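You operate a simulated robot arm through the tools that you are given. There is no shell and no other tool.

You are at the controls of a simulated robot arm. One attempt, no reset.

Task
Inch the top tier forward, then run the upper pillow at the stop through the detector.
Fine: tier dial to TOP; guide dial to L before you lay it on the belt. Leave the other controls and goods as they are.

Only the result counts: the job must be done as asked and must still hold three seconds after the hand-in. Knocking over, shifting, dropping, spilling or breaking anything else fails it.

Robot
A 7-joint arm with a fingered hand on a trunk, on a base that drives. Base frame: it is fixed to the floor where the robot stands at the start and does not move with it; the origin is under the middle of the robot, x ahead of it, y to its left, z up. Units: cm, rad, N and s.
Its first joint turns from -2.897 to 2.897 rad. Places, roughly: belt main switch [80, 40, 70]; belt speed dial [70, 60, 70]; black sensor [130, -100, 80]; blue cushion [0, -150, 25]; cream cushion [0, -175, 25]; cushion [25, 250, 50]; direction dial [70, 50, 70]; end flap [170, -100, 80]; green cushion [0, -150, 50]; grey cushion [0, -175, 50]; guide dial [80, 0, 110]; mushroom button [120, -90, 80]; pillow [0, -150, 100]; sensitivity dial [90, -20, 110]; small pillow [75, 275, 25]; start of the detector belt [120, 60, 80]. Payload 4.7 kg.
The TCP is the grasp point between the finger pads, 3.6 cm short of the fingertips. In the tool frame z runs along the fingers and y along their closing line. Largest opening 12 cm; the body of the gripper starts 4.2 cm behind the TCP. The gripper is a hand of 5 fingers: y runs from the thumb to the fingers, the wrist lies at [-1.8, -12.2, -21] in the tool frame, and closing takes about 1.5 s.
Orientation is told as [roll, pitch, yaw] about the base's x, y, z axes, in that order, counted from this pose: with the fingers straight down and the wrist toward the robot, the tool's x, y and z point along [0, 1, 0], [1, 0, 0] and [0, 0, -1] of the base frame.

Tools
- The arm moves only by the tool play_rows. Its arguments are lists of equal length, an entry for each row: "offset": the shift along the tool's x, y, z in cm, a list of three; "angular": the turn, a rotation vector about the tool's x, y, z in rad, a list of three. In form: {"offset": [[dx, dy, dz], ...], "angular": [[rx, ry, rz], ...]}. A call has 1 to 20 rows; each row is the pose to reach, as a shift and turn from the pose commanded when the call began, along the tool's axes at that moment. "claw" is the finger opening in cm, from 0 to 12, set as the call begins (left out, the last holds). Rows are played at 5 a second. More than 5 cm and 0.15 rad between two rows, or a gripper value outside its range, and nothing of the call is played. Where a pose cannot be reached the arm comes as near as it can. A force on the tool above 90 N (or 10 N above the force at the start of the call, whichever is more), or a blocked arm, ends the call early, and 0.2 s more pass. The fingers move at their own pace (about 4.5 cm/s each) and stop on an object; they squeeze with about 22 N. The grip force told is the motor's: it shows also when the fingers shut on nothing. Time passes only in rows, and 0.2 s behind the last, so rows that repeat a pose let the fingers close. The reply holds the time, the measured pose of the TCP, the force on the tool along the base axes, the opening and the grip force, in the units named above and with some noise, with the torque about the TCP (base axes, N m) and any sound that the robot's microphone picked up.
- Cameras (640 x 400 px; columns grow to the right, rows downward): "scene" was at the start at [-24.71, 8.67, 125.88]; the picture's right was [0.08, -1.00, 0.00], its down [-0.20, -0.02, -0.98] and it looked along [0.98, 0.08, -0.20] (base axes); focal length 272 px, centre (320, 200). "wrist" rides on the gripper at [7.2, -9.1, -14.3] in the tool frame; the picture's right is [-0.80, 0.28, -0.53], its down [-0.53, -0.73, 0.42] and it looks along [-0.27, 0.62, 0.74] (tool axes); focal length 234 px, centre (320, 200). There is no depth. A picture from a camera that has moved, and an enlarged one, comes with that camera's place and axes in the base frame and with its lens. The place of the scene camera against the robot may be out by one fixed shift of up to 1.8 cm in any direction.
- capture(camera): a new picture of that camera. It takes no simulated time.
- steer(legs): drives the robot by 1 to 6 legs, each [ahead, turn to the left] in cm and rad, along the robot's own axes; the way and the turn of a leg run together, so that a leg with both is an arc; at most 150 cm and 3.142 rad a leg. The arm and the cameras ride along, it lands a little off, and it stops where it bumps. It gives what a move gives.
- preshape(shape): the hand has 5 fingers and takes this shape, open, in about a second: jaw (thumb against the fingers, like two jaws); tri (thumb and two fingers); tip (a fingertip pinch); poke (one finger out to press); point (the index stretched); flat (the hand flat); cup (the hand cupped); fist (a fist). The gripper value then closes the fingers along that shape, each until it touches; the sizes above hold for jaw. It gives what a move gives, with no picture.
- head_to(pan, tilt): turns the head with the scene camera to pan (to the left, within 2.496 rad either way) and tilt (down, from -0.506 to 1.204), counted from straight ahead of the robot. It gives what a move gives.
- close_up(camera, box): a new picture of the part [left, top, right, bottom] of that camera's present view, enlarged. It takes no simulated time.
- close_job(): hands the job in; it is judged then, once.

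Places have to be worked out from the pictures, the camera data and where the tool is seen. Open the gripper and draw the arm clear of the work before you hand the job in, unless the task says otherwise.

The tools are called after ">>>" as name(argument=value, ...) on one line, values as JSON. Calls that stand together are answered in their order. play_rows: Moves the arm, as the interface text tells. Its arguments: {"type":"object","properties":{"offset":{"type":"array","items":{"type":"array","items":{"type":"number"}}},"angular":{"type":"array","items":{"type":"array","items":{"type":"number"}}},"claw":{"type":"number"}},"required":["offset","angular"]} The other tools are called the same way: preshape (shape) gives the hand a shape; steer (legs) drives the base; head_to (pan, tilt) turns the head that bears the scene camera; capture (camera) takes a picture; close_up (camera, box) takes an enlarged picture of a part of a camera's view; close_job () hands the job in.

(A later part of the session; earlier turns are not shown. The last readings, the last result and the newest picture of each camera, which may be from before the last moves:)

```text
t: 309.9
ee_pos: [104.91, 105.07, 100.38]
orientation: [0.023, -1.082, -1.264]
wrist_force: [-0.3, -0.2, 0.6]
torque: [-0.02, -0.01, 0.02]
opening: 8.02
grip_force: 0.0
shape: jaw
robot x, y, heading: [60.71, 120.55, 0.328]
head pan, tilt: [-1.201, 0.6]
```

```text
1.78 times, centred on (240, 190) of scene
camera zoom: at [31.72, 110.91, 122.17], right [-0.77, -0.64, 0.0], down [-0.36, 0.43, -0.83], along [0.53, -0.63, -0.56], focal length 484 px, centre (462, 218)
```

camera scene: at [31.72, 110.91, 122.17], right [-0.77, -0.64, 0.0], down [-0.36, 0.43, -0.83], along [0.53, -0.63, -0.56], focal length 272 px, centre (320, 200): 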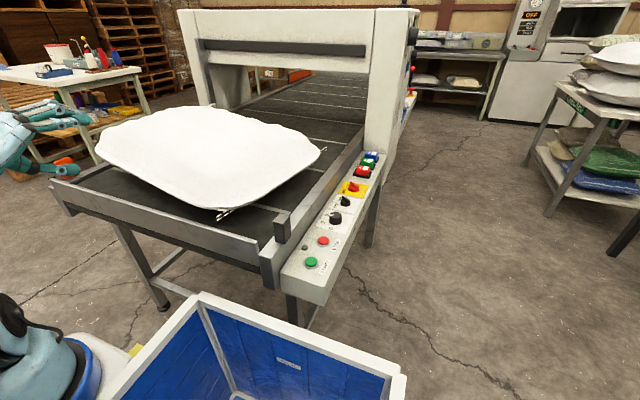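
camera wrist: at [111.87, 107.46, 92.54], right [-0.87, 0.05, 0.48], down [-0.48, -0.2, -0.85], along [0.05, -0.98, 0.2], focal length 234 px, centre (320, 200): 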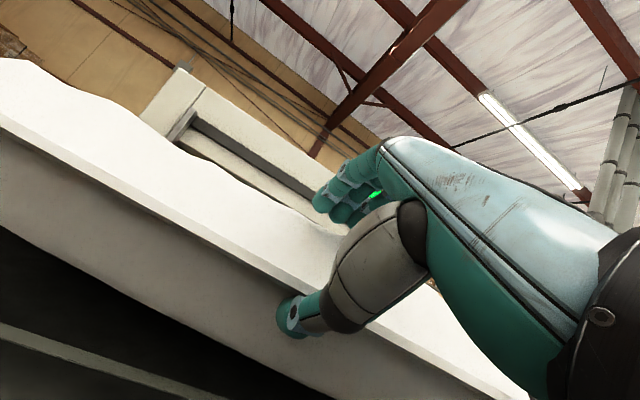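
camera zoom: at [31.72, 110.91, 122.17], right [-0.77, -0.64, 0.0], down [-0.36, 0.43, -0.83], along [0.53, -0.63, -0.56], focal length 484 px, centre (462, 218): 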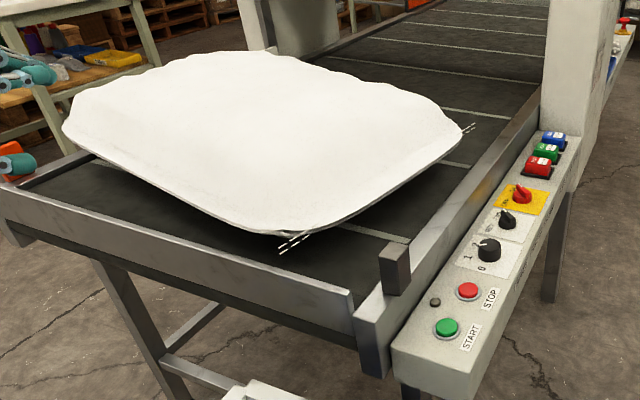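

The pillow lies on the belt but skewed ~13° (its near-side rear corner trails toward me at e≈104, p≈59, and the front corner leans over the near rail). I'll straighten it by nudging that trailing corner forward; first I raise the hand, point the fingers down, and move over there.

>>> play_rows(claw=0, offset=[[0, 2.2, -1.2], [-2, 4.4, -2.4], [-5, 6.6, -3.5], [-8.5, 8.8, -4.7], [-12, 11, -5.9], [-15.5, 13.2, -7], [-19, 15.4, -8.2], [-22.5, 17.6, -9.4], [-25, 17.6, -9.4], [-27.2, 17.6, -9.4]], angular=[[0.12, 0, 0], [0.24, 0, 0], [0.36, 0, 0], [0.48, 0, 0], [0.6, 0, 0], [0.72, 0, 0], [0.84, 0, 0], [0.96, 0, 0], [1.04, 0, 0], [1.082, 0, 0]])

>>> capture(camera="scene")

>>> capture(camera="wrist")

```text
t: 312.1
ee_pos: [78.98, 96.26, 120.19]
orientation: [0.012, -0.002, -1.242]
wrist_force: [-0.1, 0.6, -0.2]
torque: [-0.04, 0.05, 0.0]
opening: 0.01
grip_force: 22.0
shape: jaw
robot x, y, heading: [60.87, 120.55, 0.328]
head pan, tilt: [-1.201, 0.6]
```

```text
taken
camera scene: at [31.72, 110.91, 122.18], right [-0.77, -0.64, 0.0], down [-0.36, 0.43, -0.83], along [0.53, -0.63, -0.56], focal length 272 px, centre (320, 200)
```

scene: 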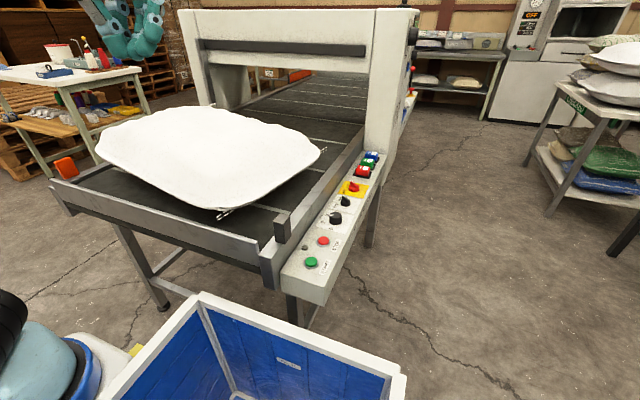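

```text
taken
camera wrist: at [82.62, 107.19, 134.6], right [-0.68, -0.52, 0.52], down [-0.73, 0.52, -0.43], along [-0.04, -0.67, -0.74], focal length 234 px, centre (320, 200)
```

wrist: 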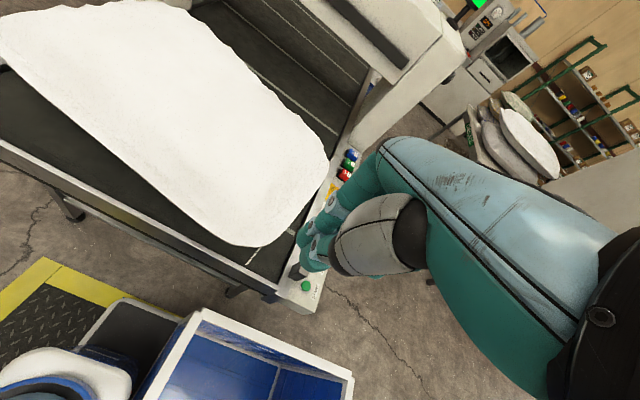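

The wrist camera shows the skew clearly: the trailing corner is at about e≈108, p≈56. I lower the closed fingers outside the end rail to the pillow's seam height.

>>> play_rows(offset=[[0.5, 0, 4.5], [1, 0, 9], [1.5, 0, 13.5], [1.5, 0, 18], [1.5, 0, 22.5], [1.5, 0, 27], [1.5, 0, 30.5]], angular=[[0, 0, 0], [0, 0, 0], [0, 0, 0], [0, 0, 0], [0, 0, 0], [0, 0, 0], [0, 0, 0]])

>>> capture(camera="scene")

>>> capture(camera="wrist")

```text
t: 313.7
ee_pos: [80.7, 97.02, 89.53]
orientation: [0.013, 0.0, -1.241]
wrist_force: [0.3, 0.5, 0.3]
torque: [-0.02, 0.02, -0.01]
opening: 0.0
grip_force: 21.8
shape: jaw
robot x, y, heading: [60.81, 121.24, 0.327]
head pan, tilt: [-1.201, 0.6]
```

```text
taken
camera scene: at [31.71, 110.9, 122.17], right [-0.77, -0.64, 0.0], down [-0.36, 0.43, -0.83], along [0.53, -0.63, -0.56], focal length 272 px, centre (320, 200)
```

scene: 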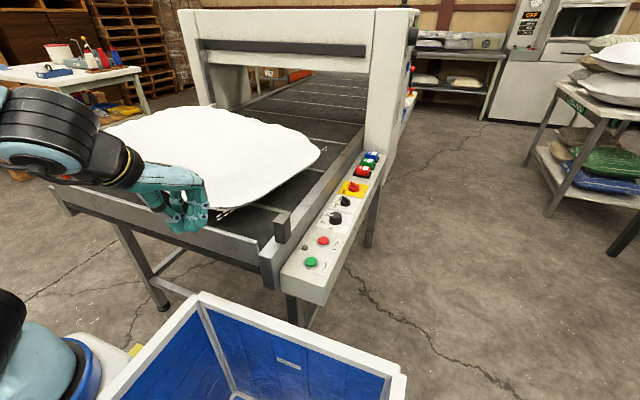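

```text
taken
camera wrist: at [84.38, 107.82, 103.92], right [-0.68, -0.53, 0.52], down [-0.74, 0.52, -0.43], along [-0.04, -0.67, -0.74], focal length 234 px, centre (320, 200)
```

wrist: 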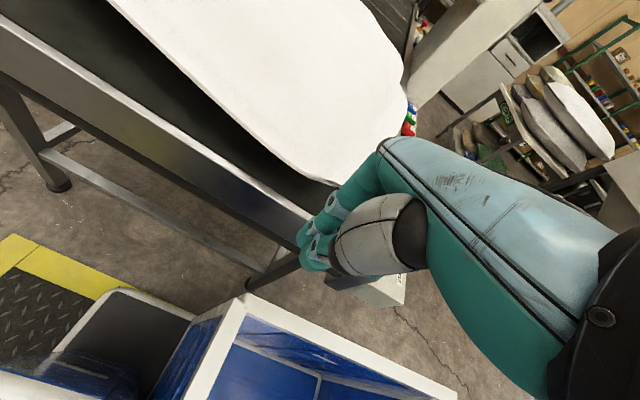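

The fingertips are above the end rail's height, just outside the corner. I push forward along the belt in small steps up to ~11 cm.

>>> play_rows(offset=[[0, 2, 0], [0, 4, 0], [0, 5.5, 0], [0, 7, 0], [0, 8.5, 0], [0, 10, 0], [0, 11, 0]], angular=[[0, 0, 0], [0, 0, 0], [0, 0, 0], [0, 0, 0], [0, 0, 0], [0, 0, 0], [0, 0, 0]])

>>> capture(camera="scene")

>>> capture(camera="wrist")

```text
t: 315.3
ee_pos: [84.34, 86.5, 89.56]
orientation: [0.014, -0.003, -1.24]
wrist_force: [0.4, -0.9, -0.1]
torque: [-0.02, -0.03, -0.02]
opening: 0.0
grip_force: 22.3
shape: jaw
robot x, y, heading: [61.08, 120.68, 0.327]
head pan, tilt: [-1.201, 0.6]
```

```text
taken
camera scene: at [31.71, 110.9, 122.17], right [-0.77, -0.64, 0.0], down [-0.36, 0.43, -0.83], along [0.53, -0.63, -0.56], focal length 272 px, centre (320, 200)
```

scene: 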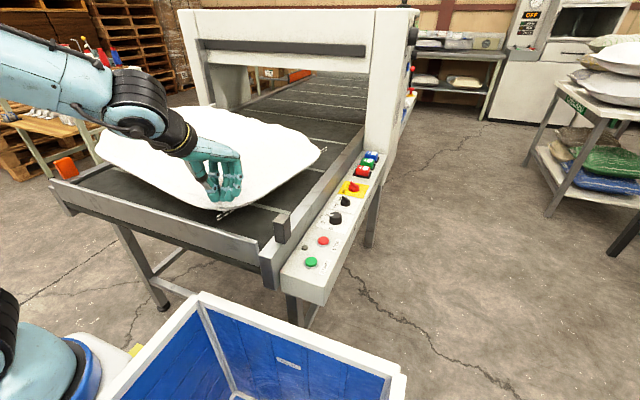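

```text
taken
camera wrist: at [87.99, 97.33, 104.06], right [-0.68, -0.53, 0.52], down [-0.73, 0.52, -0.43], along [-0.04, -0.67, -0.74], focal length 234 px, centre (320, 200)
```

wrist: 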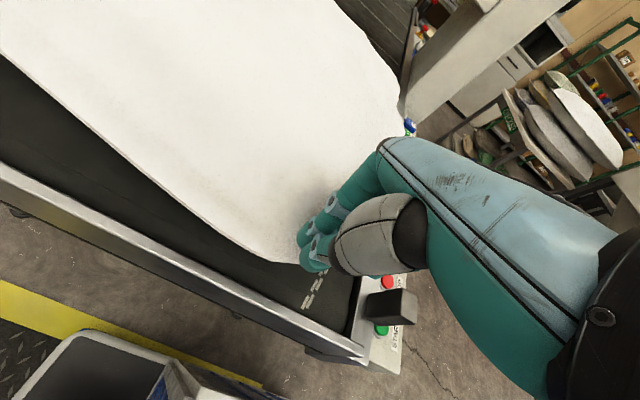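

No contact yet; the fingertips seem just above the corner's lip. I back up 3 cm, lower 3 cm (now inside the end rail) and push again.

>>> play_rows(offset=[[0, -1.5, 0], [0, -2.8, 0], [0, -2.8, 1.5], [0, -2.8, 2.8], [0, -1, 2.8], [0, 0.5, 2.8], [0, 2, 2.8], [0, 3.5, 2.8]], angular=[[0, 0, 0], [0, 0, 0], [0, 0, 0], [0, 0, 0], [0, 0, 0], [0, 0, 0], [0, 0, 0], [0, 0, 0]])

>>> capture(camera="scene")

>>> capture(camera="wrist")

```text
t: 317.1
ee_pos: [85.33, 83.14, 86.84]
orientation: [0.013, -0.003, -1.241]
wrist_force: [-1.8, 2.7, 7.1]
torque: [0.04, -0.02, -0.01]
opening: 0.02
grip_force: 21.4
shape: jaw
robot x, y, heading: [60.76, 120.88, 0.326]
head pan, tilt: [-1.201, 0.6]
```

```text
taken
camera scene: at [31.7, 110.91, 122.17], right [-0.77, -0.64, 0.0], down [-0.36, 0.43, -0.83], along [0.53, -0.63, -0.56], focal length 272 px, centre (320, 200)
```

scene: 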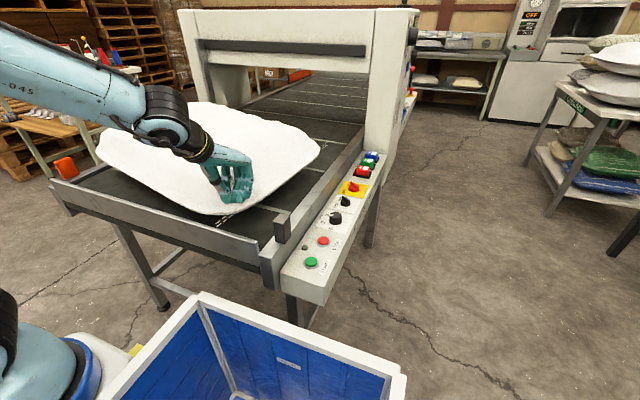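

```text
taken
camera wrist: at [89.13, 94.01, 101.33], right [-0.68, -0.52, 0.52], down [-0.73, 0.52, -0.43], along [-0.04, -0.67, -0.74], focal length 234 px, centre (320, 200)
```

wrist: 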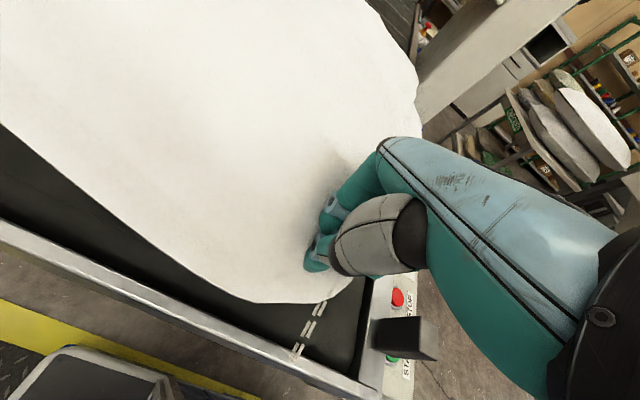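

The fingers slid onto the drooping corner (7 N). I lift the hand well up to look at the pillow from above before deciding.

>>> play_rows(offset=[[0, 0, -4.5], [0, -2, -9], [0, -4, -13.5], [2, -6, -18], [4, -8, -22.5], [6, -10, -27], [8, -12, -31.5], [10, -14, -36], [12, -16, -40], [12, -16, -44]], angular=[[0, 0, 0], [0, 0, 0], [0, 0, 0], [0, 0, 0], [0, 0, 0], [0, 0, 0], [0, 0, 0], [0, 0, 0], [0, 0, 0], [0, 0, 0]])

>>> capture(camera="wrist")

>>> capture(camera="scene")

```text
refused: row 4 steps farther than a row can; nothing moved
```

```text
taken
camera wrist: at [89.13, 94.01, 101.33], right [-0.68, -0.52, 0.52], down [-0.73, 0.52, -0.43], along [-0.04, -0.67, -0.74], focal length 234 px, centre (320, 200)
```

wrist: 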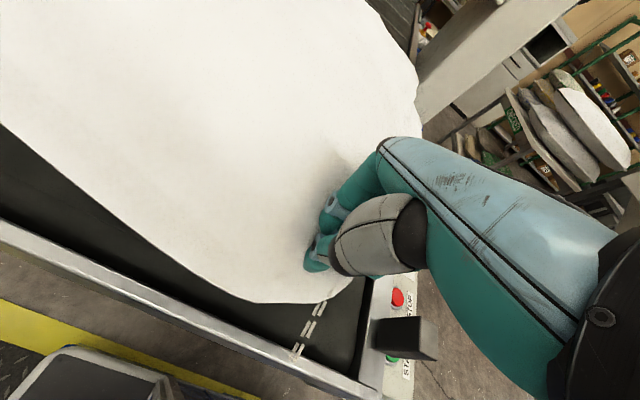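

```text
taken
camera scene: at [31.7, 110.91, 122.17], right [-0.77, -0.64, 0.0], down [-0.36, 0.43, -0.83], along [0.53, -0.63, -0.56], focal length 272 px, centre (320, 200)
```

scene: 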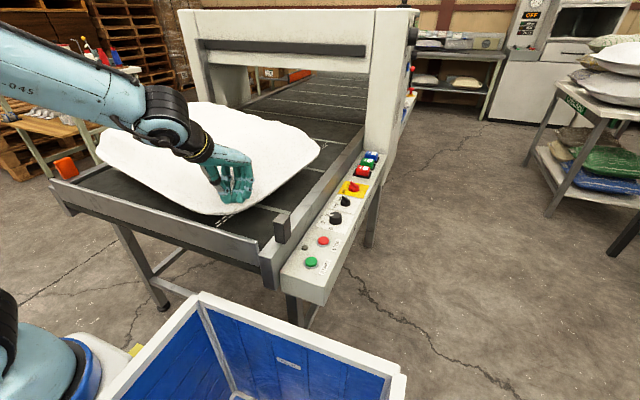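

The steps were too long; I replay with shorter ones.

>>> play_rows(offset=[[0, 0, -4], [0, -1, -8], [0, -2.5, -12], [1, -4, -15.8], [2, -5.5, -19.6], [3, -7, -23.4], [4, -8.5, -27.2], [5, -10, -31], [6, -11.5, -34.8], [7, -13, -38.6], [8, -14.5, -42.4]], angular=[[0, 0, 0], [0, 0, 0], [0, 0, 0], [0, 0, 0], [0, 0, 0], [0, 0, 0], [0, 0, 0], [0, 0, 0], [0, 0, 0], [0, 0, 0], [0, 0, 0]])

>>> capture(camera="wrist")

>>> capture(camera="scene")

```text
t: 319.5
ee_pos: [87.88, 99.42, 129.22]
orientation: [0.012, -0.004, -1.241]
wrist_force: [0.6, 1.0, 0.3]
torque: [0.01, -0.03, -0.01]
opening: 0.0
grip_force: 21.7
shape: jaw
robot x, y, heading: [60.82, 120.79, 0.326]
head pan, tilt: [-1.201, 0.6]
```

```text
taken
camera wrist: at [91.65, 110.33, 143.74], right [-0.68, -0.53, 0.52], down [-0.73, 0.52, -0.43], along [-0.04, -0.67, -0.74], focal length 234 px, centre (320, 200)
```

wrist: 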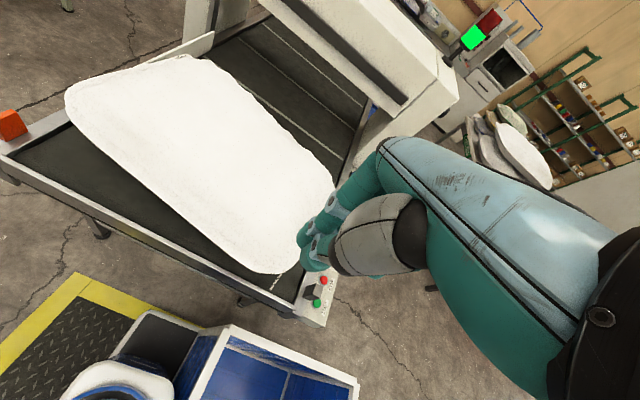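

```text
taken
camera scene: at [31.71, 110.89, 122.17], right [-0.77, -0.64, 0.0], down [-0.36, 0.43, -0.83], along [0.53, -0.63, -0.56], focal length 272 px, centre (320, 200)
```

scene: 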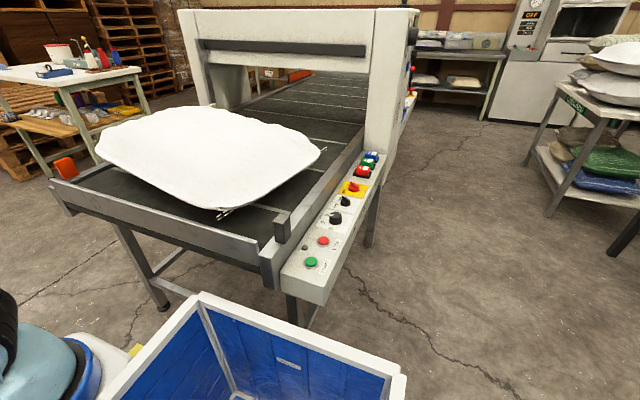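

From above the pillow is rotated about -11° and ~4 cm too far toward the guide side (corners e≈99…166). I'll regrip the near edge's middle and straighten it: first I bring the open hand, tilted ~42° below level and turned to the pillow's axis, in front of that edge.

>>> play_rows(claw=10, offset=[[2.5, 0.93, 3.2], [5, 1.87, 6.4], [7.5, 2.8, 9.6], [10, 3.73, 12.9], [12.5, 4.67, 16.1], [15, 5.6, 19.3], [17.6, 6.5, 22.5], [20.1, 7.5, 25.8], [22.6, 8.4, 29], [22.6, 8.4, 29]], angular=[[-0.093, -0.009, 0.02], [-0.186, -0.018, 0.04], [-0.278, -0.027, 0.06], [-0.371, -0.036, 0.08], [-0.464, -0.045, 0.1], [-0.557, -0.054, 0.12], [-0.649, -0.063, 0.14], [-0.742, -0.0715, 0.16], [-0.835, -0.0804, 0.1807], [-0.835, -0.0804, 0.1807]])

>>> capture(camera="wrist")

>>> capture(camera="scene")

```text
t: 321.7
ee_pos: [112.32, 98.81, 100.62]
orientation: [0.02, -0.837, -1.448]
wrist_force: [0.7, -0.3, 0.3]
torque: [0.0, 0.01, 0.03]
opening: 10.0
grip_force: 0.0
shape: jaw
robot x, y, heading: [60.93, 121.15, 0.332]
head pan, tilt: [-1.201, 0.6]
```

```text
taken
camera wrist: at [117.09, 116.33, 103.52], right [-0.83, 0.09, 0.55], down [-0.54, 0.1, -0.84], along [-0.13, -0.99, -0.03], focal length 234 px, centre (320, 200)
```

wrist: 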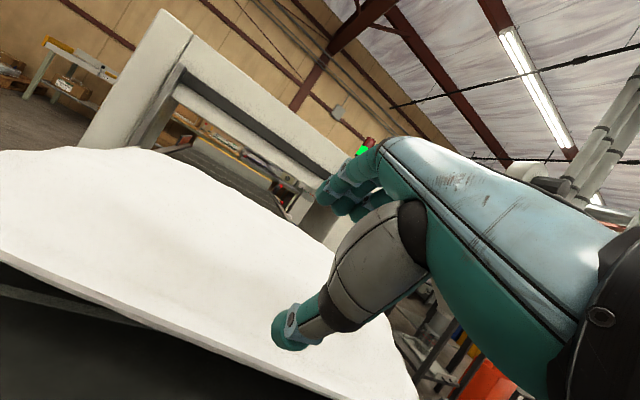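

```text
taken
camera scene: at [31.71, 110.9, 122.17], right [-0.77, -0.64, 0.0], down [-0.36, 0.43, -0.83], along [0.53, -0.63, -0.56], focal length 272 px, centre (320, 200)
```

scene: 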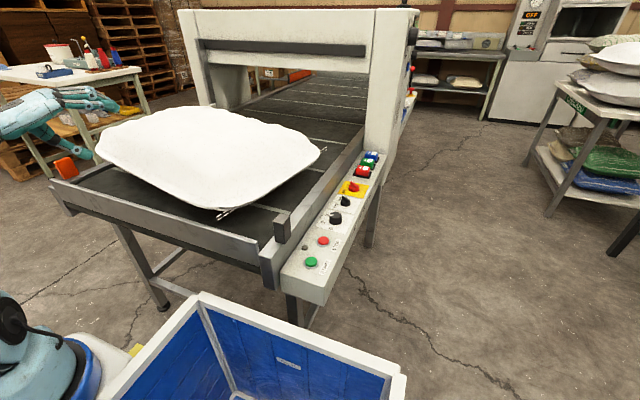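

The hand is lined up with the pillow's axis, and I now judge the belt at z≈78 and the lip near z≈83.5. I lower and advance along the hand's axis so the thumb slides under the lip, watching the force.

>>> play_rows(claw=7, offset=[[0, -2.3, 2.1], [0, -4.61, 4.15], [0, -4.61, 7], [0, -4.61, 10], [0, -4.61, 13]], angular=[[0, 0, 0], [0, 0, 0], [0, 0, 0], [0, 0, 0], [0, 0, 0]])

>>> capture(camera="wrist")

>>> capture(camera="scene")

```text
t: 322.9
ee_pos: [113.32, 92.45, 88.39]
orientation: [0.019, -0.836, -1.446]
wrist_force: [0.6, 1.6, -0.3]
torque: [0.01, 0.04, -0.01]
opening: 7.13
grip_force: 0.0
shape: jaw
robot x, y, heading: [60.59, 120.86, 0.326]
head pan, tilt: [-1.201, 0.6]
```

```text
taken
camera wrist: at [118.14, 109.88, 91.38], right [-0.83, 0.09, 0.55], down [-0.54, 0.1, -0.83], along [-0.13, -0.99, -0.04], focal length 234 px, centre (320, 200)
```

wrist: 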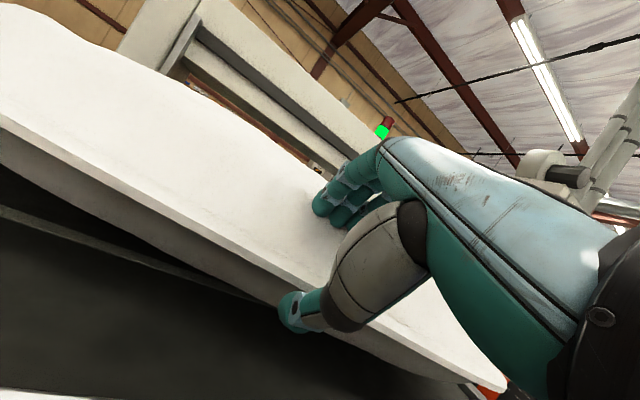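

```text
taken
camera scene: at [31.71, 110.89, 122.17], right [-0.77, -0.64, 0.0], down [-0.36, 0.43, -0.83], along [0.53, -0.63, -0.56], focal length 272 px, centre (320, 200)
```

scene: 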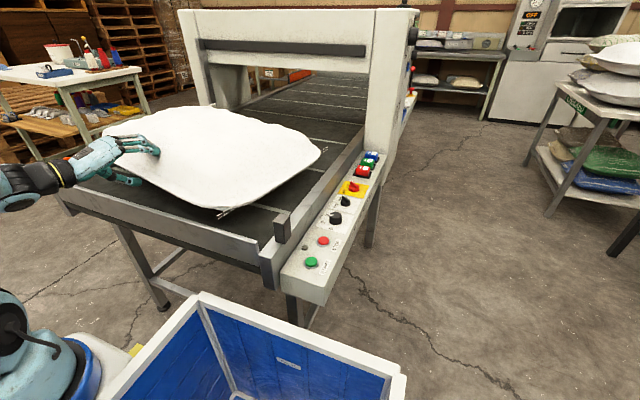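

The thumb is just below the lip and the fingers above it. I advance 4 cm more along the hand axis and close.

>>> play_rows(offset=[[0, 0, 1.5], [0, 0.2, 3], [0, 0.4, 4.2], [0, 0.4, 4.2]], angular=[[0, 0, 0], [0, 0, 0], [0, 0, 0], [0, 0, 0]])

>>> play_rows(claw=0, offset=[[0, 0, 0], [0, 0, 0], [0, 0, 0], [0, 0, 0], [0, 0, 0], [0, 0, 0], [0, 0, 0], [0, 0, 0]], angular=[[0, 0, 0], [0, 0, 0], [0, 0, 0], [0, 0, 0], [0, 0, 0], [0, 0, 0], [0, 0, 0], [0, 0, 0]])

>>> capture(camera="wrist")

>>> capture(camera="scene")

```text
t: 323.9
ee_pos: [113.82, 88.99, 85.87]
orientation: [0.019, -0.838, -1.45]
wrist_force: [4.5, 14.3, 13.5]
torque: [-1.82, 0.21, 0.25]
opening: 5.97
grip_force: 9.6
shape: jaw
robot x, y, heading: [61.1, 121.01, 0.333]
head pan, tilt: [-1.201, 0.6]
```

```text
t: 325.7
ee_pos: [113.87, 89.04, 86.01]
orientation: [0.018, -0.837, -1.447]
wrist_force: [-3.4, 1.5, 0.3]
torque: [-0.29, -0.09, -0.16]
opening: 2.39
grip_force: 21.7
shape: jaw
robot x, y, heading: [61.2, 121.1, 0.326]
head pan, tilt: [-1.201, 0.6]
```

```text
taken
camera wrist: at [118.65, 106.5, 88.91], right [-0.83, 0.09, 0.55], down [-0.54, 0.1, -0.84], along [-0.13, -0.99, -0.04], focal length 234 px, centre (320, 200)
```

wrist: 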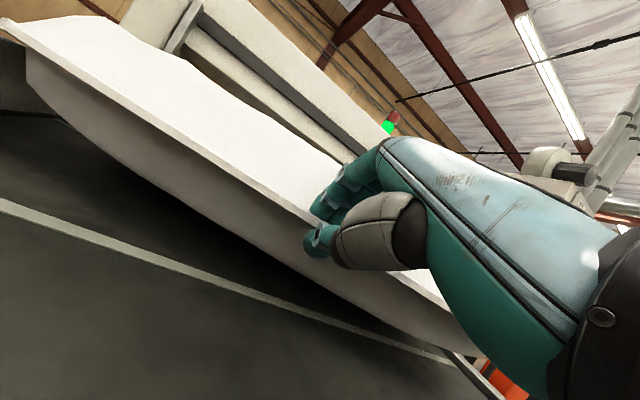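

```text
taken
camera scene: at [31.7, 110.91, 122.17], right [-0.77, -0.64, 0.0], down [-0.36, 0.43, -0.83], along [0.53, -0.63, -0.56], focal length 272 px, centre (320, 200)
```

scene: 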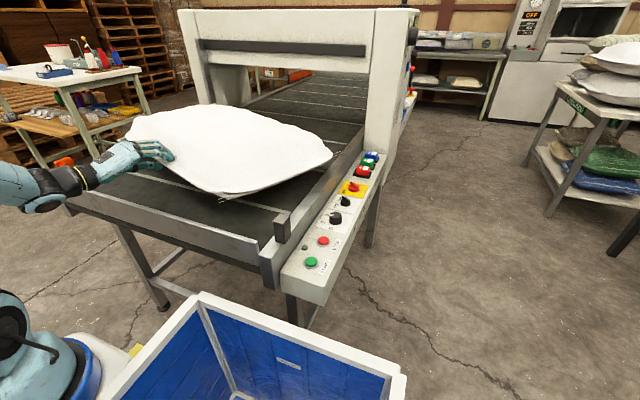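

The edge is gripped, though the push turned the pillow a bit more (now ~ -19°). I lift its near edge 6 cm, then rotate the hand +0.33 rad while shifting 8 cm toward the near rail to straighten it.

>>> play_rows(offset=[[0, 1.5, -1.3], [0, 3, -2.7], [0, 4.5, -4], [0, 4.5, -4]], angular=[[0, 0, 0], [0, 0, 0], [0, 0, 0], [0, 0, 0]])

>>> play_rows(offset=[[-1.2, 0, 0], [-2.4, -0.2, -0.2], [-3.6, -0.4, -0.4], [-4.8, -0.6, -0.6], [-6, -0.8, -0.8], [-7.2, -1, -1], [-8.2, -1.1, -1.2], [-8.2, -1.1, -1.2]], angular=[[0, 0.035, -0.0315], [0, 0.07, -0.063], [0, 0.105, -0.0945], [0, 0.14, -0.126], [0, 0.175, -0.1575], [0, 0.21, -0.189], [0, 0.245, -0.2207], [0, 0.245, -0.2207]])

>>> capture(camera="wrist")

>>> capture(camera="scene")

```text
t: 326.7
ee_pos: [113.9, 88.92, 91.94]
orientation: [0.018, -0.838, -1.449]
wrist_force: [0.9, -0.5, -3.3]
torque: [-0.08, -0.06, -0.04]
opening: 2.3
grip_force: 22.1
shape: jaw
robot x, y, heading: [60.99, 120.99, 0.331]
head pan, tilt: [-1.201, 0.6]
```

```text
t: 328.5
ee_pos: [107.68, 90.67, 91.58]
orientation: [0.018, -0.841, -1.123]
wrist_force: [-0.5, -1.9, -2.1]
torque: [-0.12, -0.1, -0.2]
opening: 2.27
grip_force: 21.9
shape: jaw
out of reach, approached as far as the arm can: row 7, 8
robot x, y, heading: [60.78, 120.63, 0.328]
head pan, tilt: [-1.201, 0.6]
```

```text
taken
camera wrist: at [106.76, 108.96, 94.52], right [-0.82, -0.18, 0.55], down [-0.55, -0.08, -0.83], along [0.19, -0.98, -0.03], focal length 234 px, centre (320, 200)
```

wrist: 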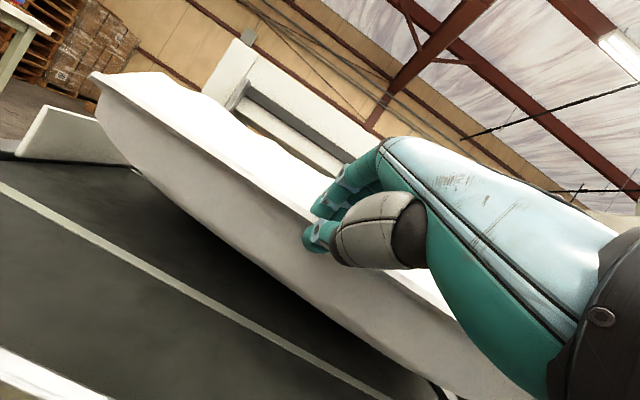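

```text
taken
camera scene: at [31.71, 110.91, 122.17], right [-0.77, -0.64, 0.0], down [-0.36, 0.43, -0.83], along [0.53, -0.63, -0.56], focal length 272 px, centre (320, 200)
```

scene: 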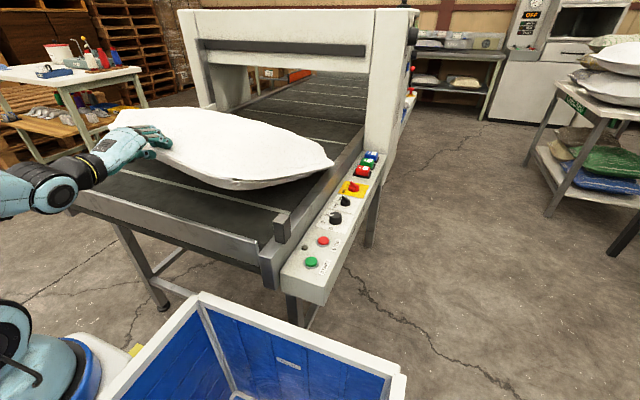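

I zoom in to judge the pillow's present alignment.

>>> close_up(camera="scene", box=[60, 80, 420, 300])

>>> close_up(camera="wrist", box=[0, 0, 440, 400])

```text
1.78 times, centred on (240, 190) of scene
camera zoom: at [31.71, 110.91, 122.17], right [-0.77, -0.64, 0.0], down [-0.36, 0.43, -0.83], along [0.53, -0.63, -0.56], focal length 484 px, centre (462, 218)
```

zoom: 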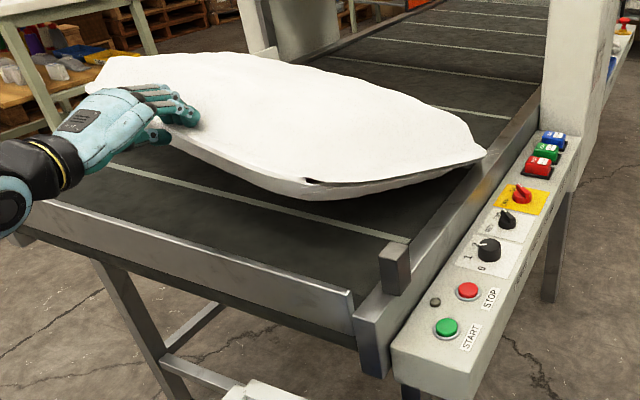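

```text
1.00 times, centred on (220, 200) of wrist (not enlarged: the box is as wide or as high as the picture)
camera zoom: at [106.76, 108.96, 94.52], right [-0.82, -0.18, 0.55], down [-0.55, -0.08, -0.83], along [0.19, -0.98, -0.03], focal length 234 px, centre (420, 200)
```

zoom: 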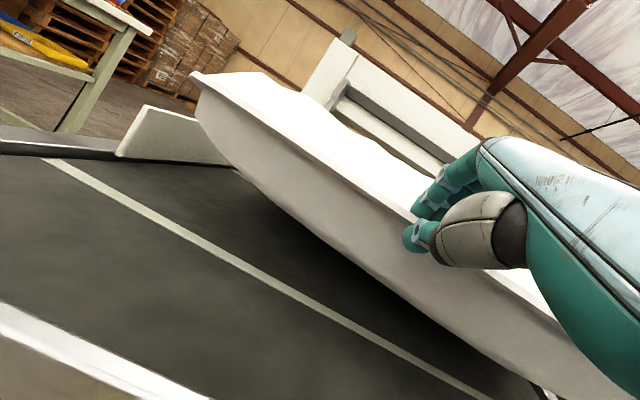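

The near edge still looks ~15° off. I'll lift the pillow completely again so it hangs straight under the hand, with the hand turned exactly along the belt, and lay it anew.

>>> play_rows(offset=[[-0.08, 3.74, -2.42], [0, 7.74, -4.7], [-0.1, 12.1, -6.6], [-0.3, 16.8, -8.1], [-0.4, 21.2, -9.5], [-0.6, 25.5, -10.7], [-0.8, 29.9, -12], [-0.9, 34.2, -13.2], [-1.1, 38.5, -14.4], [-1.3, 42.7, -15.6], [-1.4, 46.5, -17.4], [-1.5, 48.8, -18.1], [-1.5, 48.8, -18.1]], angular=[[0, -0.007, 0.007], [0.07, -0.015, 0.013], [0.14, -0.022, 0.02], [0.21, -0.03, 0.027], [0.28, -0.037, 0.033], [0.35, -0.045, 0.04], [0.42, -0.052, 0.047], [0.5, -0.06, 0.053], [0.57, -0.067, 0.06], [0.64, -0.074, 0.067], [0.7, -0.082, 0.073], [0.73, -0.089, 0.08], [0.73, -0.089, 0.08]])

>>> capture(camera="wrist")

>>> capture(camera="scene")

```text
t: 331.3
ee_pos: [114.5, 72.81, 139.77]
orientation: [-0.03, -0.108, -1.212]
wrist_force: [-0.4, -0.6, -7.2]
torque: [0.18, 0.08, -0.02]
opening: 2.11
grip_force: 21.5
shape: jaw
robot x, y, heading: [61.0, 120.99, 0.327]
head pan, tilt: [-1.201, 0.6]
```

```text
taken
camera wrist: at [117.95, 85.4, 152.95], right [-0.66, -0.48, 0.58], down [-0.75, 0.45, -0.49], along [-0.02, -0.75, -0.66], focal length 234 px, centre (320, 200)
```

wrist: 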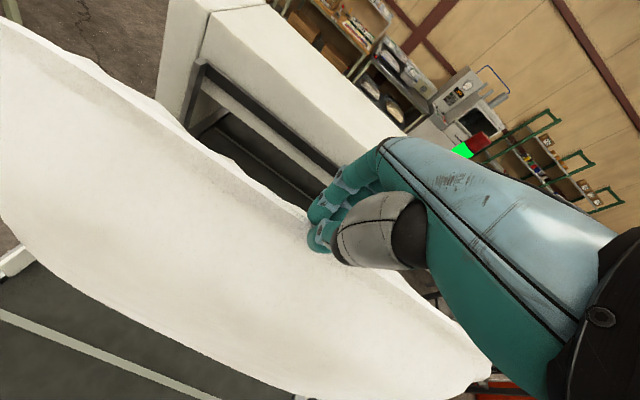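

```text
taken
camera scene: at [31.73, 110.87, 122.18], right [-0.77, -0.64, 0.0], down [-0.36, 0.43, -0.82], along [0.53, -0.63, -0.57], focal length 272 px, centre (320, 200)
```

scene: 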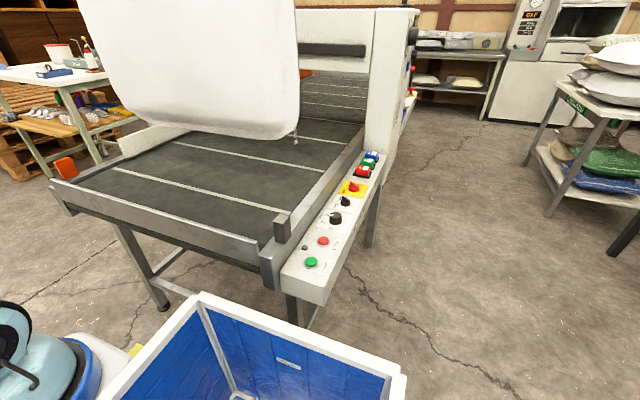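

It hangs straight again (7 N), bottom edge level and parallel to the belt's end. I extend over the belt to p≈11 just above contact height, correcting the small yaw and roll.

>>> play_rows(offset=[[0.1, 3.25, 2.5], [0.2, 6.5, 5], [0.3, 9.75, 7.5], [0.4, 13, 10], [0.5, 16.25, 12.5], [0.5, 19.5, 15], [0.5, 19.5, 15]], angular=[[0, 0.005, 0.005], [0, 0.01, 0.01], [0, 0.015, 0.015], [0, 0.02, 0.02], [0, 0.025, 0.025], [0, 0.03, 0.031], [0, 0.03, 0.031]])

>>> capture(camera="scene")

>>> capture(camera="wrist")

```text
t: 332.9
ee_pos: [121.53, 53.97, 126.25]
orientation: [0.004, -0.11, -1.241]
wrist_force: [0.2, 0.3, 0.7]
torque: [0.0, 0.0, 0.02]
opening: 2.02
grip_force: 21.7
shape: jaw
out of reach, approached as far as the arm can: row 6, 7
robot x, y, heading: [61.03, 120.52, 0.326]
head pan, tilt: [-1.201, 0.6]
```

```text
taken
camera scene: at [31.72, 110.88, 122.17], right [-0.77, -0.64, 0.0], down [-0.36, 0.43, -0.82], along [0.53, -0.63, -0.57], focal length 272 px, centre (320, 200)
```

scene: 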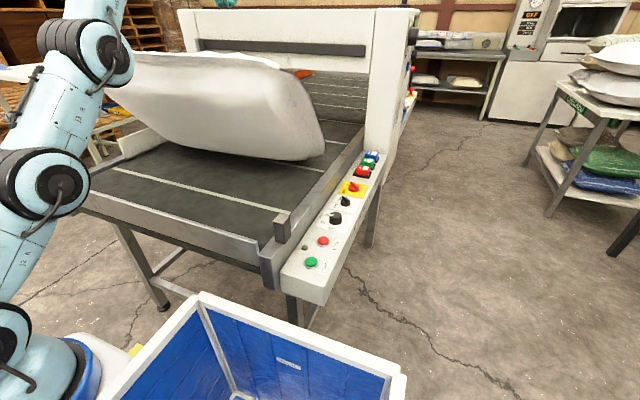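

```text
taken
camera wrist: at [124.95, 66.32, 139.47], right [-0.69, -0.47, 0.55], down [-0.72, 0.47, -0.5], along [-0.02, -0.75, -0.67], focal length 234 px, centre (320, 200)
```

wrist: 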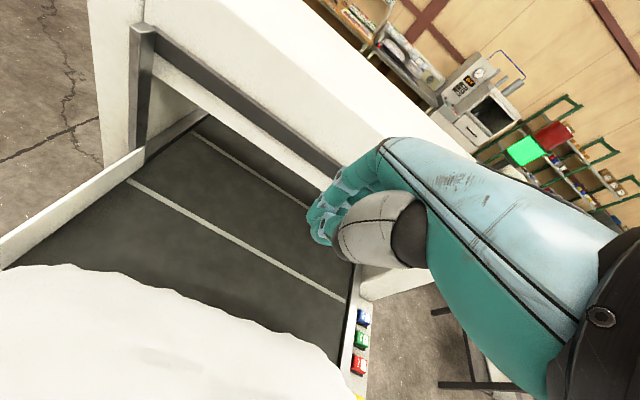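

The pillow has slipped out of the hand and is settling onto the belt. I wait a moment and look where it comes to rest.

>>> play_rows(offset=[[0, 0, 0], [0, 0, 0], [0, 0, 0], [0, 0, 0], [0, 0, 0]], angular=[[0, 0, 0], [0, 0, 0], [0, 0, 0], [0, 0, 0], [0, 0, 0]])

>>> capture(camera="scene")

>>> capture(camera="wrist")

```text
t: 334.1
ee_pos: [121.69, 54.16, 126.22]
orientation: [0.004, -0.112, -1.242]
wrist_force: [0.1, 0.2, 0.4]
torque: [-0.05, -0.03, 0.01]
opening: 2.02
grip_force: 21.9
shape: jaw
robot x, y, heading: [61.12, 120.71, 0.33]
head pan, tilt: [-1.201, 0.6]
```

```text
taken
camera scene: at [31.72, 110.89, 122.17], right [-0.77, -0.64, 0.0], down [-0.36, 0.43, -0.82], along [0.53, -0.63, -0.57], focal length 272 px, centre (320, 200)
```

scene: 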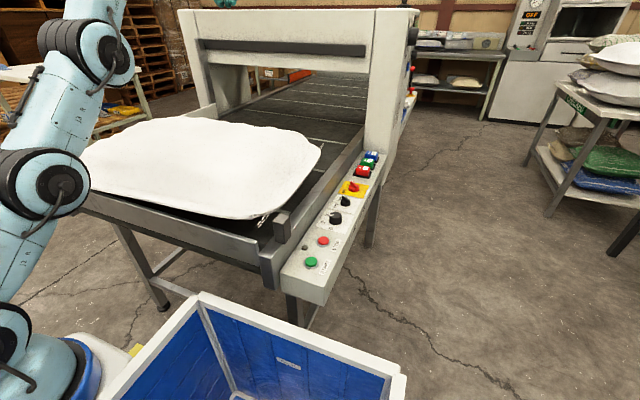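

```text
taken
camera wrist: at [124.95, 66.37, 139.51], right [-0.69, -0.47, 0.55], down [-0.72, 0.47, -0.51], along [-0.02, -0.75, -0.67], focal length 234 px, centre (320, 200)
```

wrist: 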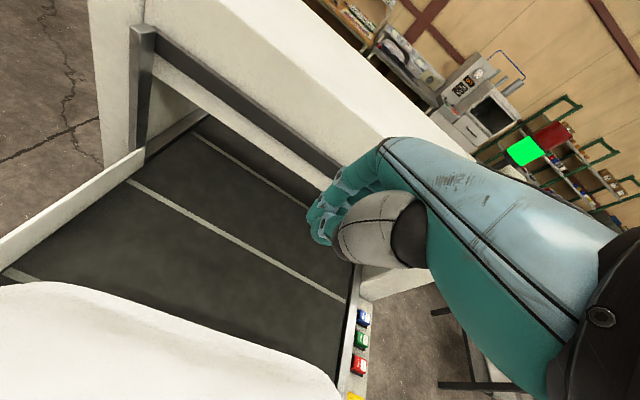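

Luckily it dropped flat on the belt and lies much straighter than before. I draw the hand back above the robot side to view it from above.

>>> play_rows(claw=4, offset=[[-1.4, -4.1, -0.8], [-2.7, -8.2, -1.7], [-4.1, -12.3, -2.5], [-5.4, -16.3, -3.4], [-6.8, -20.4, -4.2], [-8.2, -24.5, -5], [-9.5, -28.6, -5.9], [-10.9, -32.7, -6.7], [-12.3, -36.8, -7.5], [-13.6, -40.8, -8.4], [-15, -44.9, -9.2], [-16.3, -49, -10.1], [-17.7, -53.1, -10.9]], angular=[[0, 0, 0], [0, 0, 0], [0, 0, 0], [0, 0, 0], [0, 0, 0], [0, 0, 0], [0, 0, 0], [0, 0, 0], [0, 0, 0], [0.03, 0, 0], [0.06, 0, 0], [0.09, 0, 0], [0.11, 0, 0]])

>>> capture(camera="wrist")

>>> capture(camera="scene")

```text
t: 337.1
ee_pos: [83.03, 74.87, 134.43]
orientation: [0.0, -0.006, -1.236]
wrist_force: [-0.5, -1.5, -0.9]
torque: [0.13, -0.03, 0.05]
opening: 3.98
grip_force: 0.0
shape: jaw
out of reach, approached as far as the arm can: row 1, 2, 3, 4, 5, 6, 7, 8, 9, 10, 11
robot x, y, heading: [60.88, 120.53, 0.334]
head pan, tilt: [-1.201, 0.6]
stopped in row 13: the arm was blocked; the commanded pose is now the measured one
```

```text
taken
camera wrist: at [86.86, 85.95, 148.74], right [-0.67, -0.52, 0.53], down [-0.74, 0.52, -0.43], along [-0.05, -0.68, -0.73], focal length 234 px, centre (320, 200)
```

wrist: 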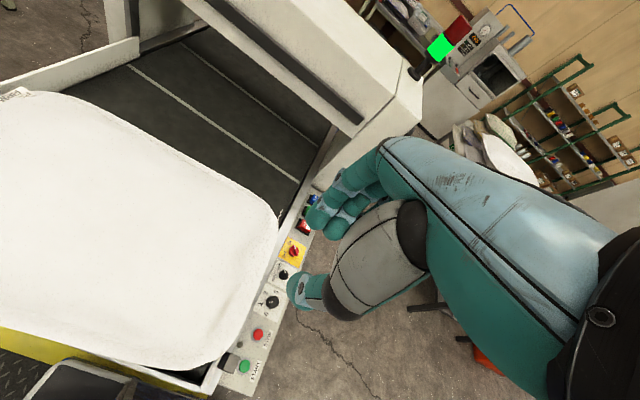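

```text
taken
camera scene: at [31.75, 110.82, 122.17], right [-0.77, -0.64, 0.0], down [-0.36, 0.43, -0.82], along [0.53, -0.63, -0.57], focal length 272 px, centre (320, 200)
```

scene: 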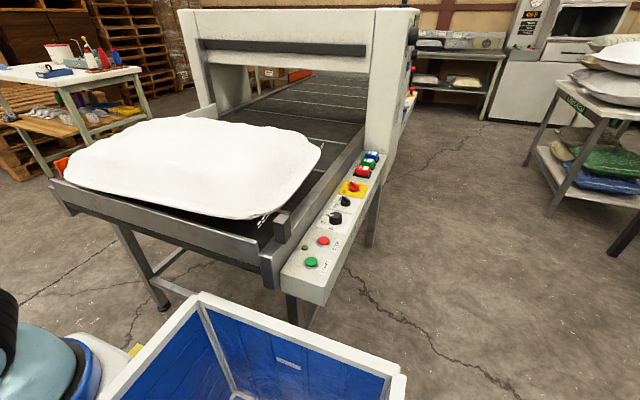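

From above the pillow's near-side edge is exactly parallel to the lane (e≈97 at both corners) and it spans the lane well. Now the START button: I locate it at about (63.8, 76.3, 71). I shape the hand for a closed fingertip press and move above it.

>>> preshape(shape="tip")

>>> play_rows(claw=0, offset=[[-3.1, -1.2, 2], [-6.2, -2.4, 5], [-9.3, -3.5, 8], [-12.5, -4.7, 11], [-15.6, -5.9, 15], [-18.7, -7.05, 18], [-18.7, -7.05, 20], [-18.7, -7.05, 20]], angular=[[0, 0, 0], [0, 0, 0], [0, 0, 0], [0, 0, 0], [0, 0, 0], [0, 0, 0], [0, 0, 0], [0, 0, 0]])

>>> capture(camera="wrist")

>>> capture(camera="scene")

```text
t: 338.0
ee_pos: [83.05, 75.29, 134.57]
orientation: [0.003, -0.012, -1.237]
wrist_force: [0.9, 0.9, 0.4]
torque: [0.01, 0.02, 0.0]
opening: 11.96
grip_force: 0.1
shape: tip
robot x, y, heading: [61.2, 120.84, 0.33]
head pan, tilt: [-1.201, 0.6]
```

```text
refused: row 5 steps farther than a row can; nothing moved
```

```text
taken
camera wrist: at [86.89, 86.28, 148.96], right [-0.67, -0.52, 0.53], down [-0.74, 0.51, -0.43], along [-0.05, -0.68, -0.73], focal length 234 px, centre (320, 200)
```

wrist: 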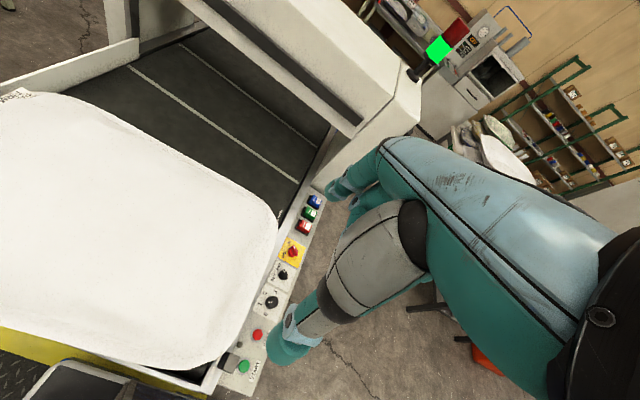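

```text
taken
camera scene: at [31.74, 110.89, 122.17], right [-0.77, -0.64, 0.0], down [-0.36, 0.43, -0.83], along [0.53, -0.63, -0.56], focal length 272 px, centre (320, 200)
```

scene: 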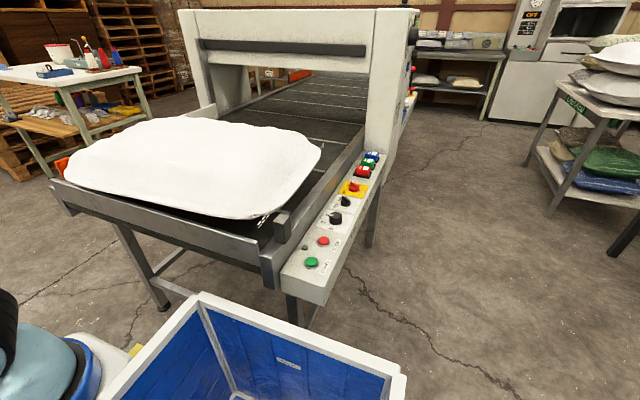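

I replay with smaller steps.

>>> play_rows(claw=0, offset=[[-2.3, -0.9, 2.5], [-4.7, -1.8, 5], [-7, -2.6, 7.5], [-9.3, -3.5, 10], [-11.7, -4.4, 12.5], [-14, -5.3, 15], [-16.4, -6.2, 17.5], [-18.7, -7.05, 20], [-18.7, -7.05, 20]], angular=[[0, 0, 0], [0, 0, 0], [0, 0, 0], [0, 0, 0], [0, 0, 0], [0, 0, 0], [0, 0, 0], [0, 0, 0], [0, 0, 0]])

>>> capture(camera="wrist")

>>> capture(camera="scene")

```text
t: 340.0
ee_pos: [63.19, 75.43, 114.59]
orientation: [0.001, -0.013, -1.236]
wrist_force: [0.1, 0.6, -0.1]
torque: [-0.01, 0.02, -0.03]
opening: 0.04
grip_force: 22.6
shape: tip
robot x, y, heading: [60.78, 120.92, 0.33]
head pan, tilt: [-1.201, 0.6]
```

```text
taken
camera wrist: at [66.99, 86.57, 128.86], right [-0.67, -0.52, 0.53], down [-0.74, 0.51, -0.43], along [-0.05, -0.68, -0.73], focal length 234 px, centre (320, 200)
```

wrist: 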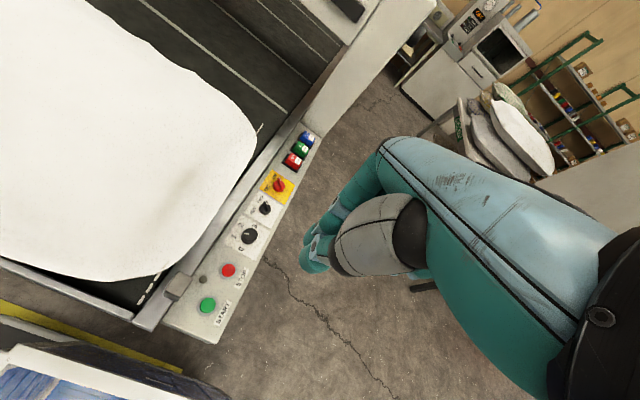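

```text
taken
camera scene: at [31.74, 110.89, 122.17], right [-0.77, -0.64, 0.0], down [-0.36, 0.43, -0.83], along [0.53, -0.63, -0.56], focal length 272 px, centre (320, 200)
```

scene: 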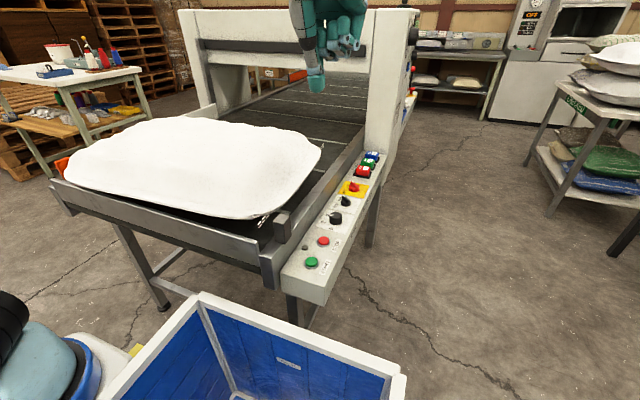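

The START button is right below (63.9, 76.5), with STOP 7.5 cm further along. I descend to about 5 cm above it and check.

>>> play_rows(offset=[[0, 0, 4.5], [0, 0, 9], [0, 0, 13.5], [0, 0, 18], [0, 0, 22.5], [0, 0, 27], [0, 0, 31.5], [0, 0, 35]], angular=[[0, 0, 0], [0, 0, 0], [0, 0, 0], [0, 0, 0], [0, 0, 0], [0, 0, 0], [0, 0, 0], [0, 0, 0]])

>>> close_up(camera="wrist", box=[180, 150, 420, 350])

>>> close_up(camera="scene", box=[250, 180, 390, 290])

```text
t: 341.8
ee_pos: [63.32, 75.18, 79.58]
orientation: [-0.002, -0.011, -1.238]
wrist_force: [0.7, 0.1, 0.6]
torque: [0.03, -0.03, -0.02]
opening: 0.0
grip_force: 21.9
shape: tip
robot x, y, heading: [61.01, 120.77, 0.335]
head pan, tilt: [-1.201, 0.6]
```

```text
2.00 times, centred on (300, 250) of wrist
camera zoom: at [67.06, 86.27, 93.86], right [-0.67, -0.52, 0.53], down [-0.74, 0.51, -0.43], along [-0.05, -0.68, -0.73], focal length 468 px, centre (360, 100)
```

zoom: 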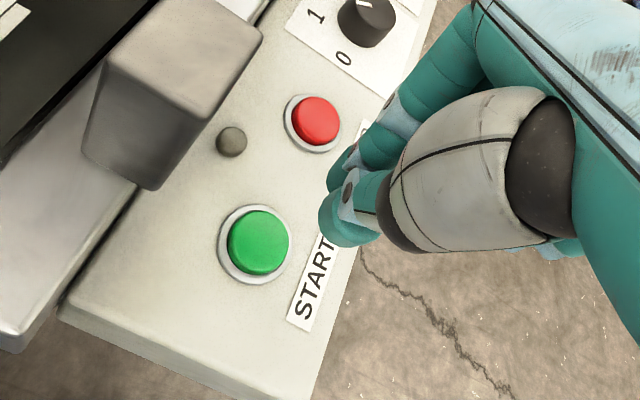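

```text
3.64 times, centred on (320, 235) of scene
camera zoom: at [31.74, 110.9, 122.17], right [-0.77, -0.64, 0.0], down [-0.36, 0.43, -0.83], along [0.53, -0.63, -0.56], focal length 990 px, centre (320, 73)
```

zoom: 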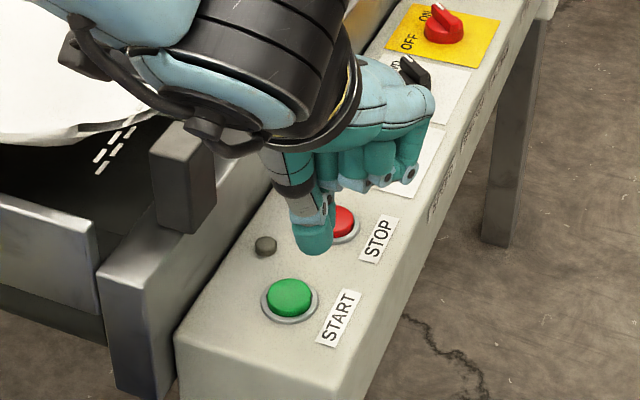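

The tips need 1.7 cm toward the belt side to be over the green button. I shift, then press down gently in small steps.

>>> play_rows(offset=[[1.0, 0, 0], [1.7, 0, 1.5], [1.7, 0, 3], [1.7, 0, 4], [1.7, 0, 4.8]], angular=[[0, 0, 0], [0, 0, 0], [0, 0, 0], [0, 0, 0], [0, 0, 0]])

>>> close_up(camera="wrist", box=[180, 150, 420, 350])

>>> close_up(camera="scene", box=[250, 180, 390, 290])

```text
t: 343.0
ee_pos: [64.76, 75.59, 74.91]
orientation: [-0.004, -0.014, -1.239]
wrist_force: [0.8, 2.5, 14.3]
torque: [0.2, -0.01, 0.0]
opening: 0.0
grip_force: 22.2
shape: tip
robot x, y, heading: [60.82, 120.89, 0.328]
head pan, tilt: [-1.201, 0.6]
heard: click
```

```text
2.00 times, centred on (300, 250) of wrist
camera zoom: at [68.67, 86.69, 89.24], right [-0.67, -0.52, 0.53], down [-0.74, 0.51, -0.43], along [-0.05, -0.68, -0.73], focal length 468 px, centre (360, 100)
```

zoom: 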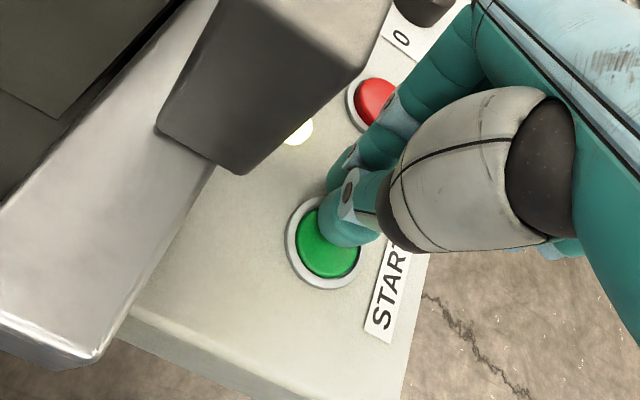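

```text
3.64 times, centred on (320, 235) of scene
camera zoom: at [31.74, 110.92, 122.17], right [-0.77, -0.64, 0.0], down [-0.36, 0.43, -0.83], along [0.53, -0.63, -0.56], focal length 990 px, centre (320, 73)
```

zoom: 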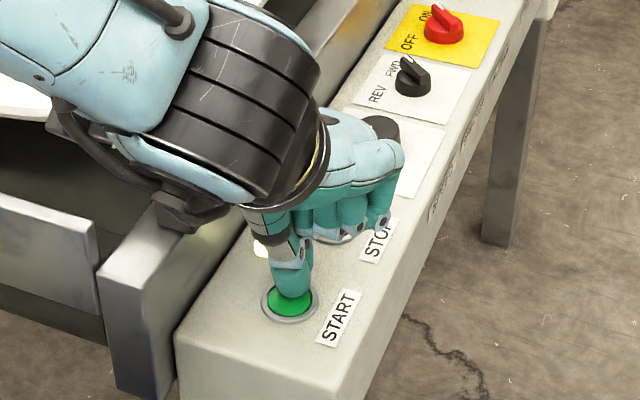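

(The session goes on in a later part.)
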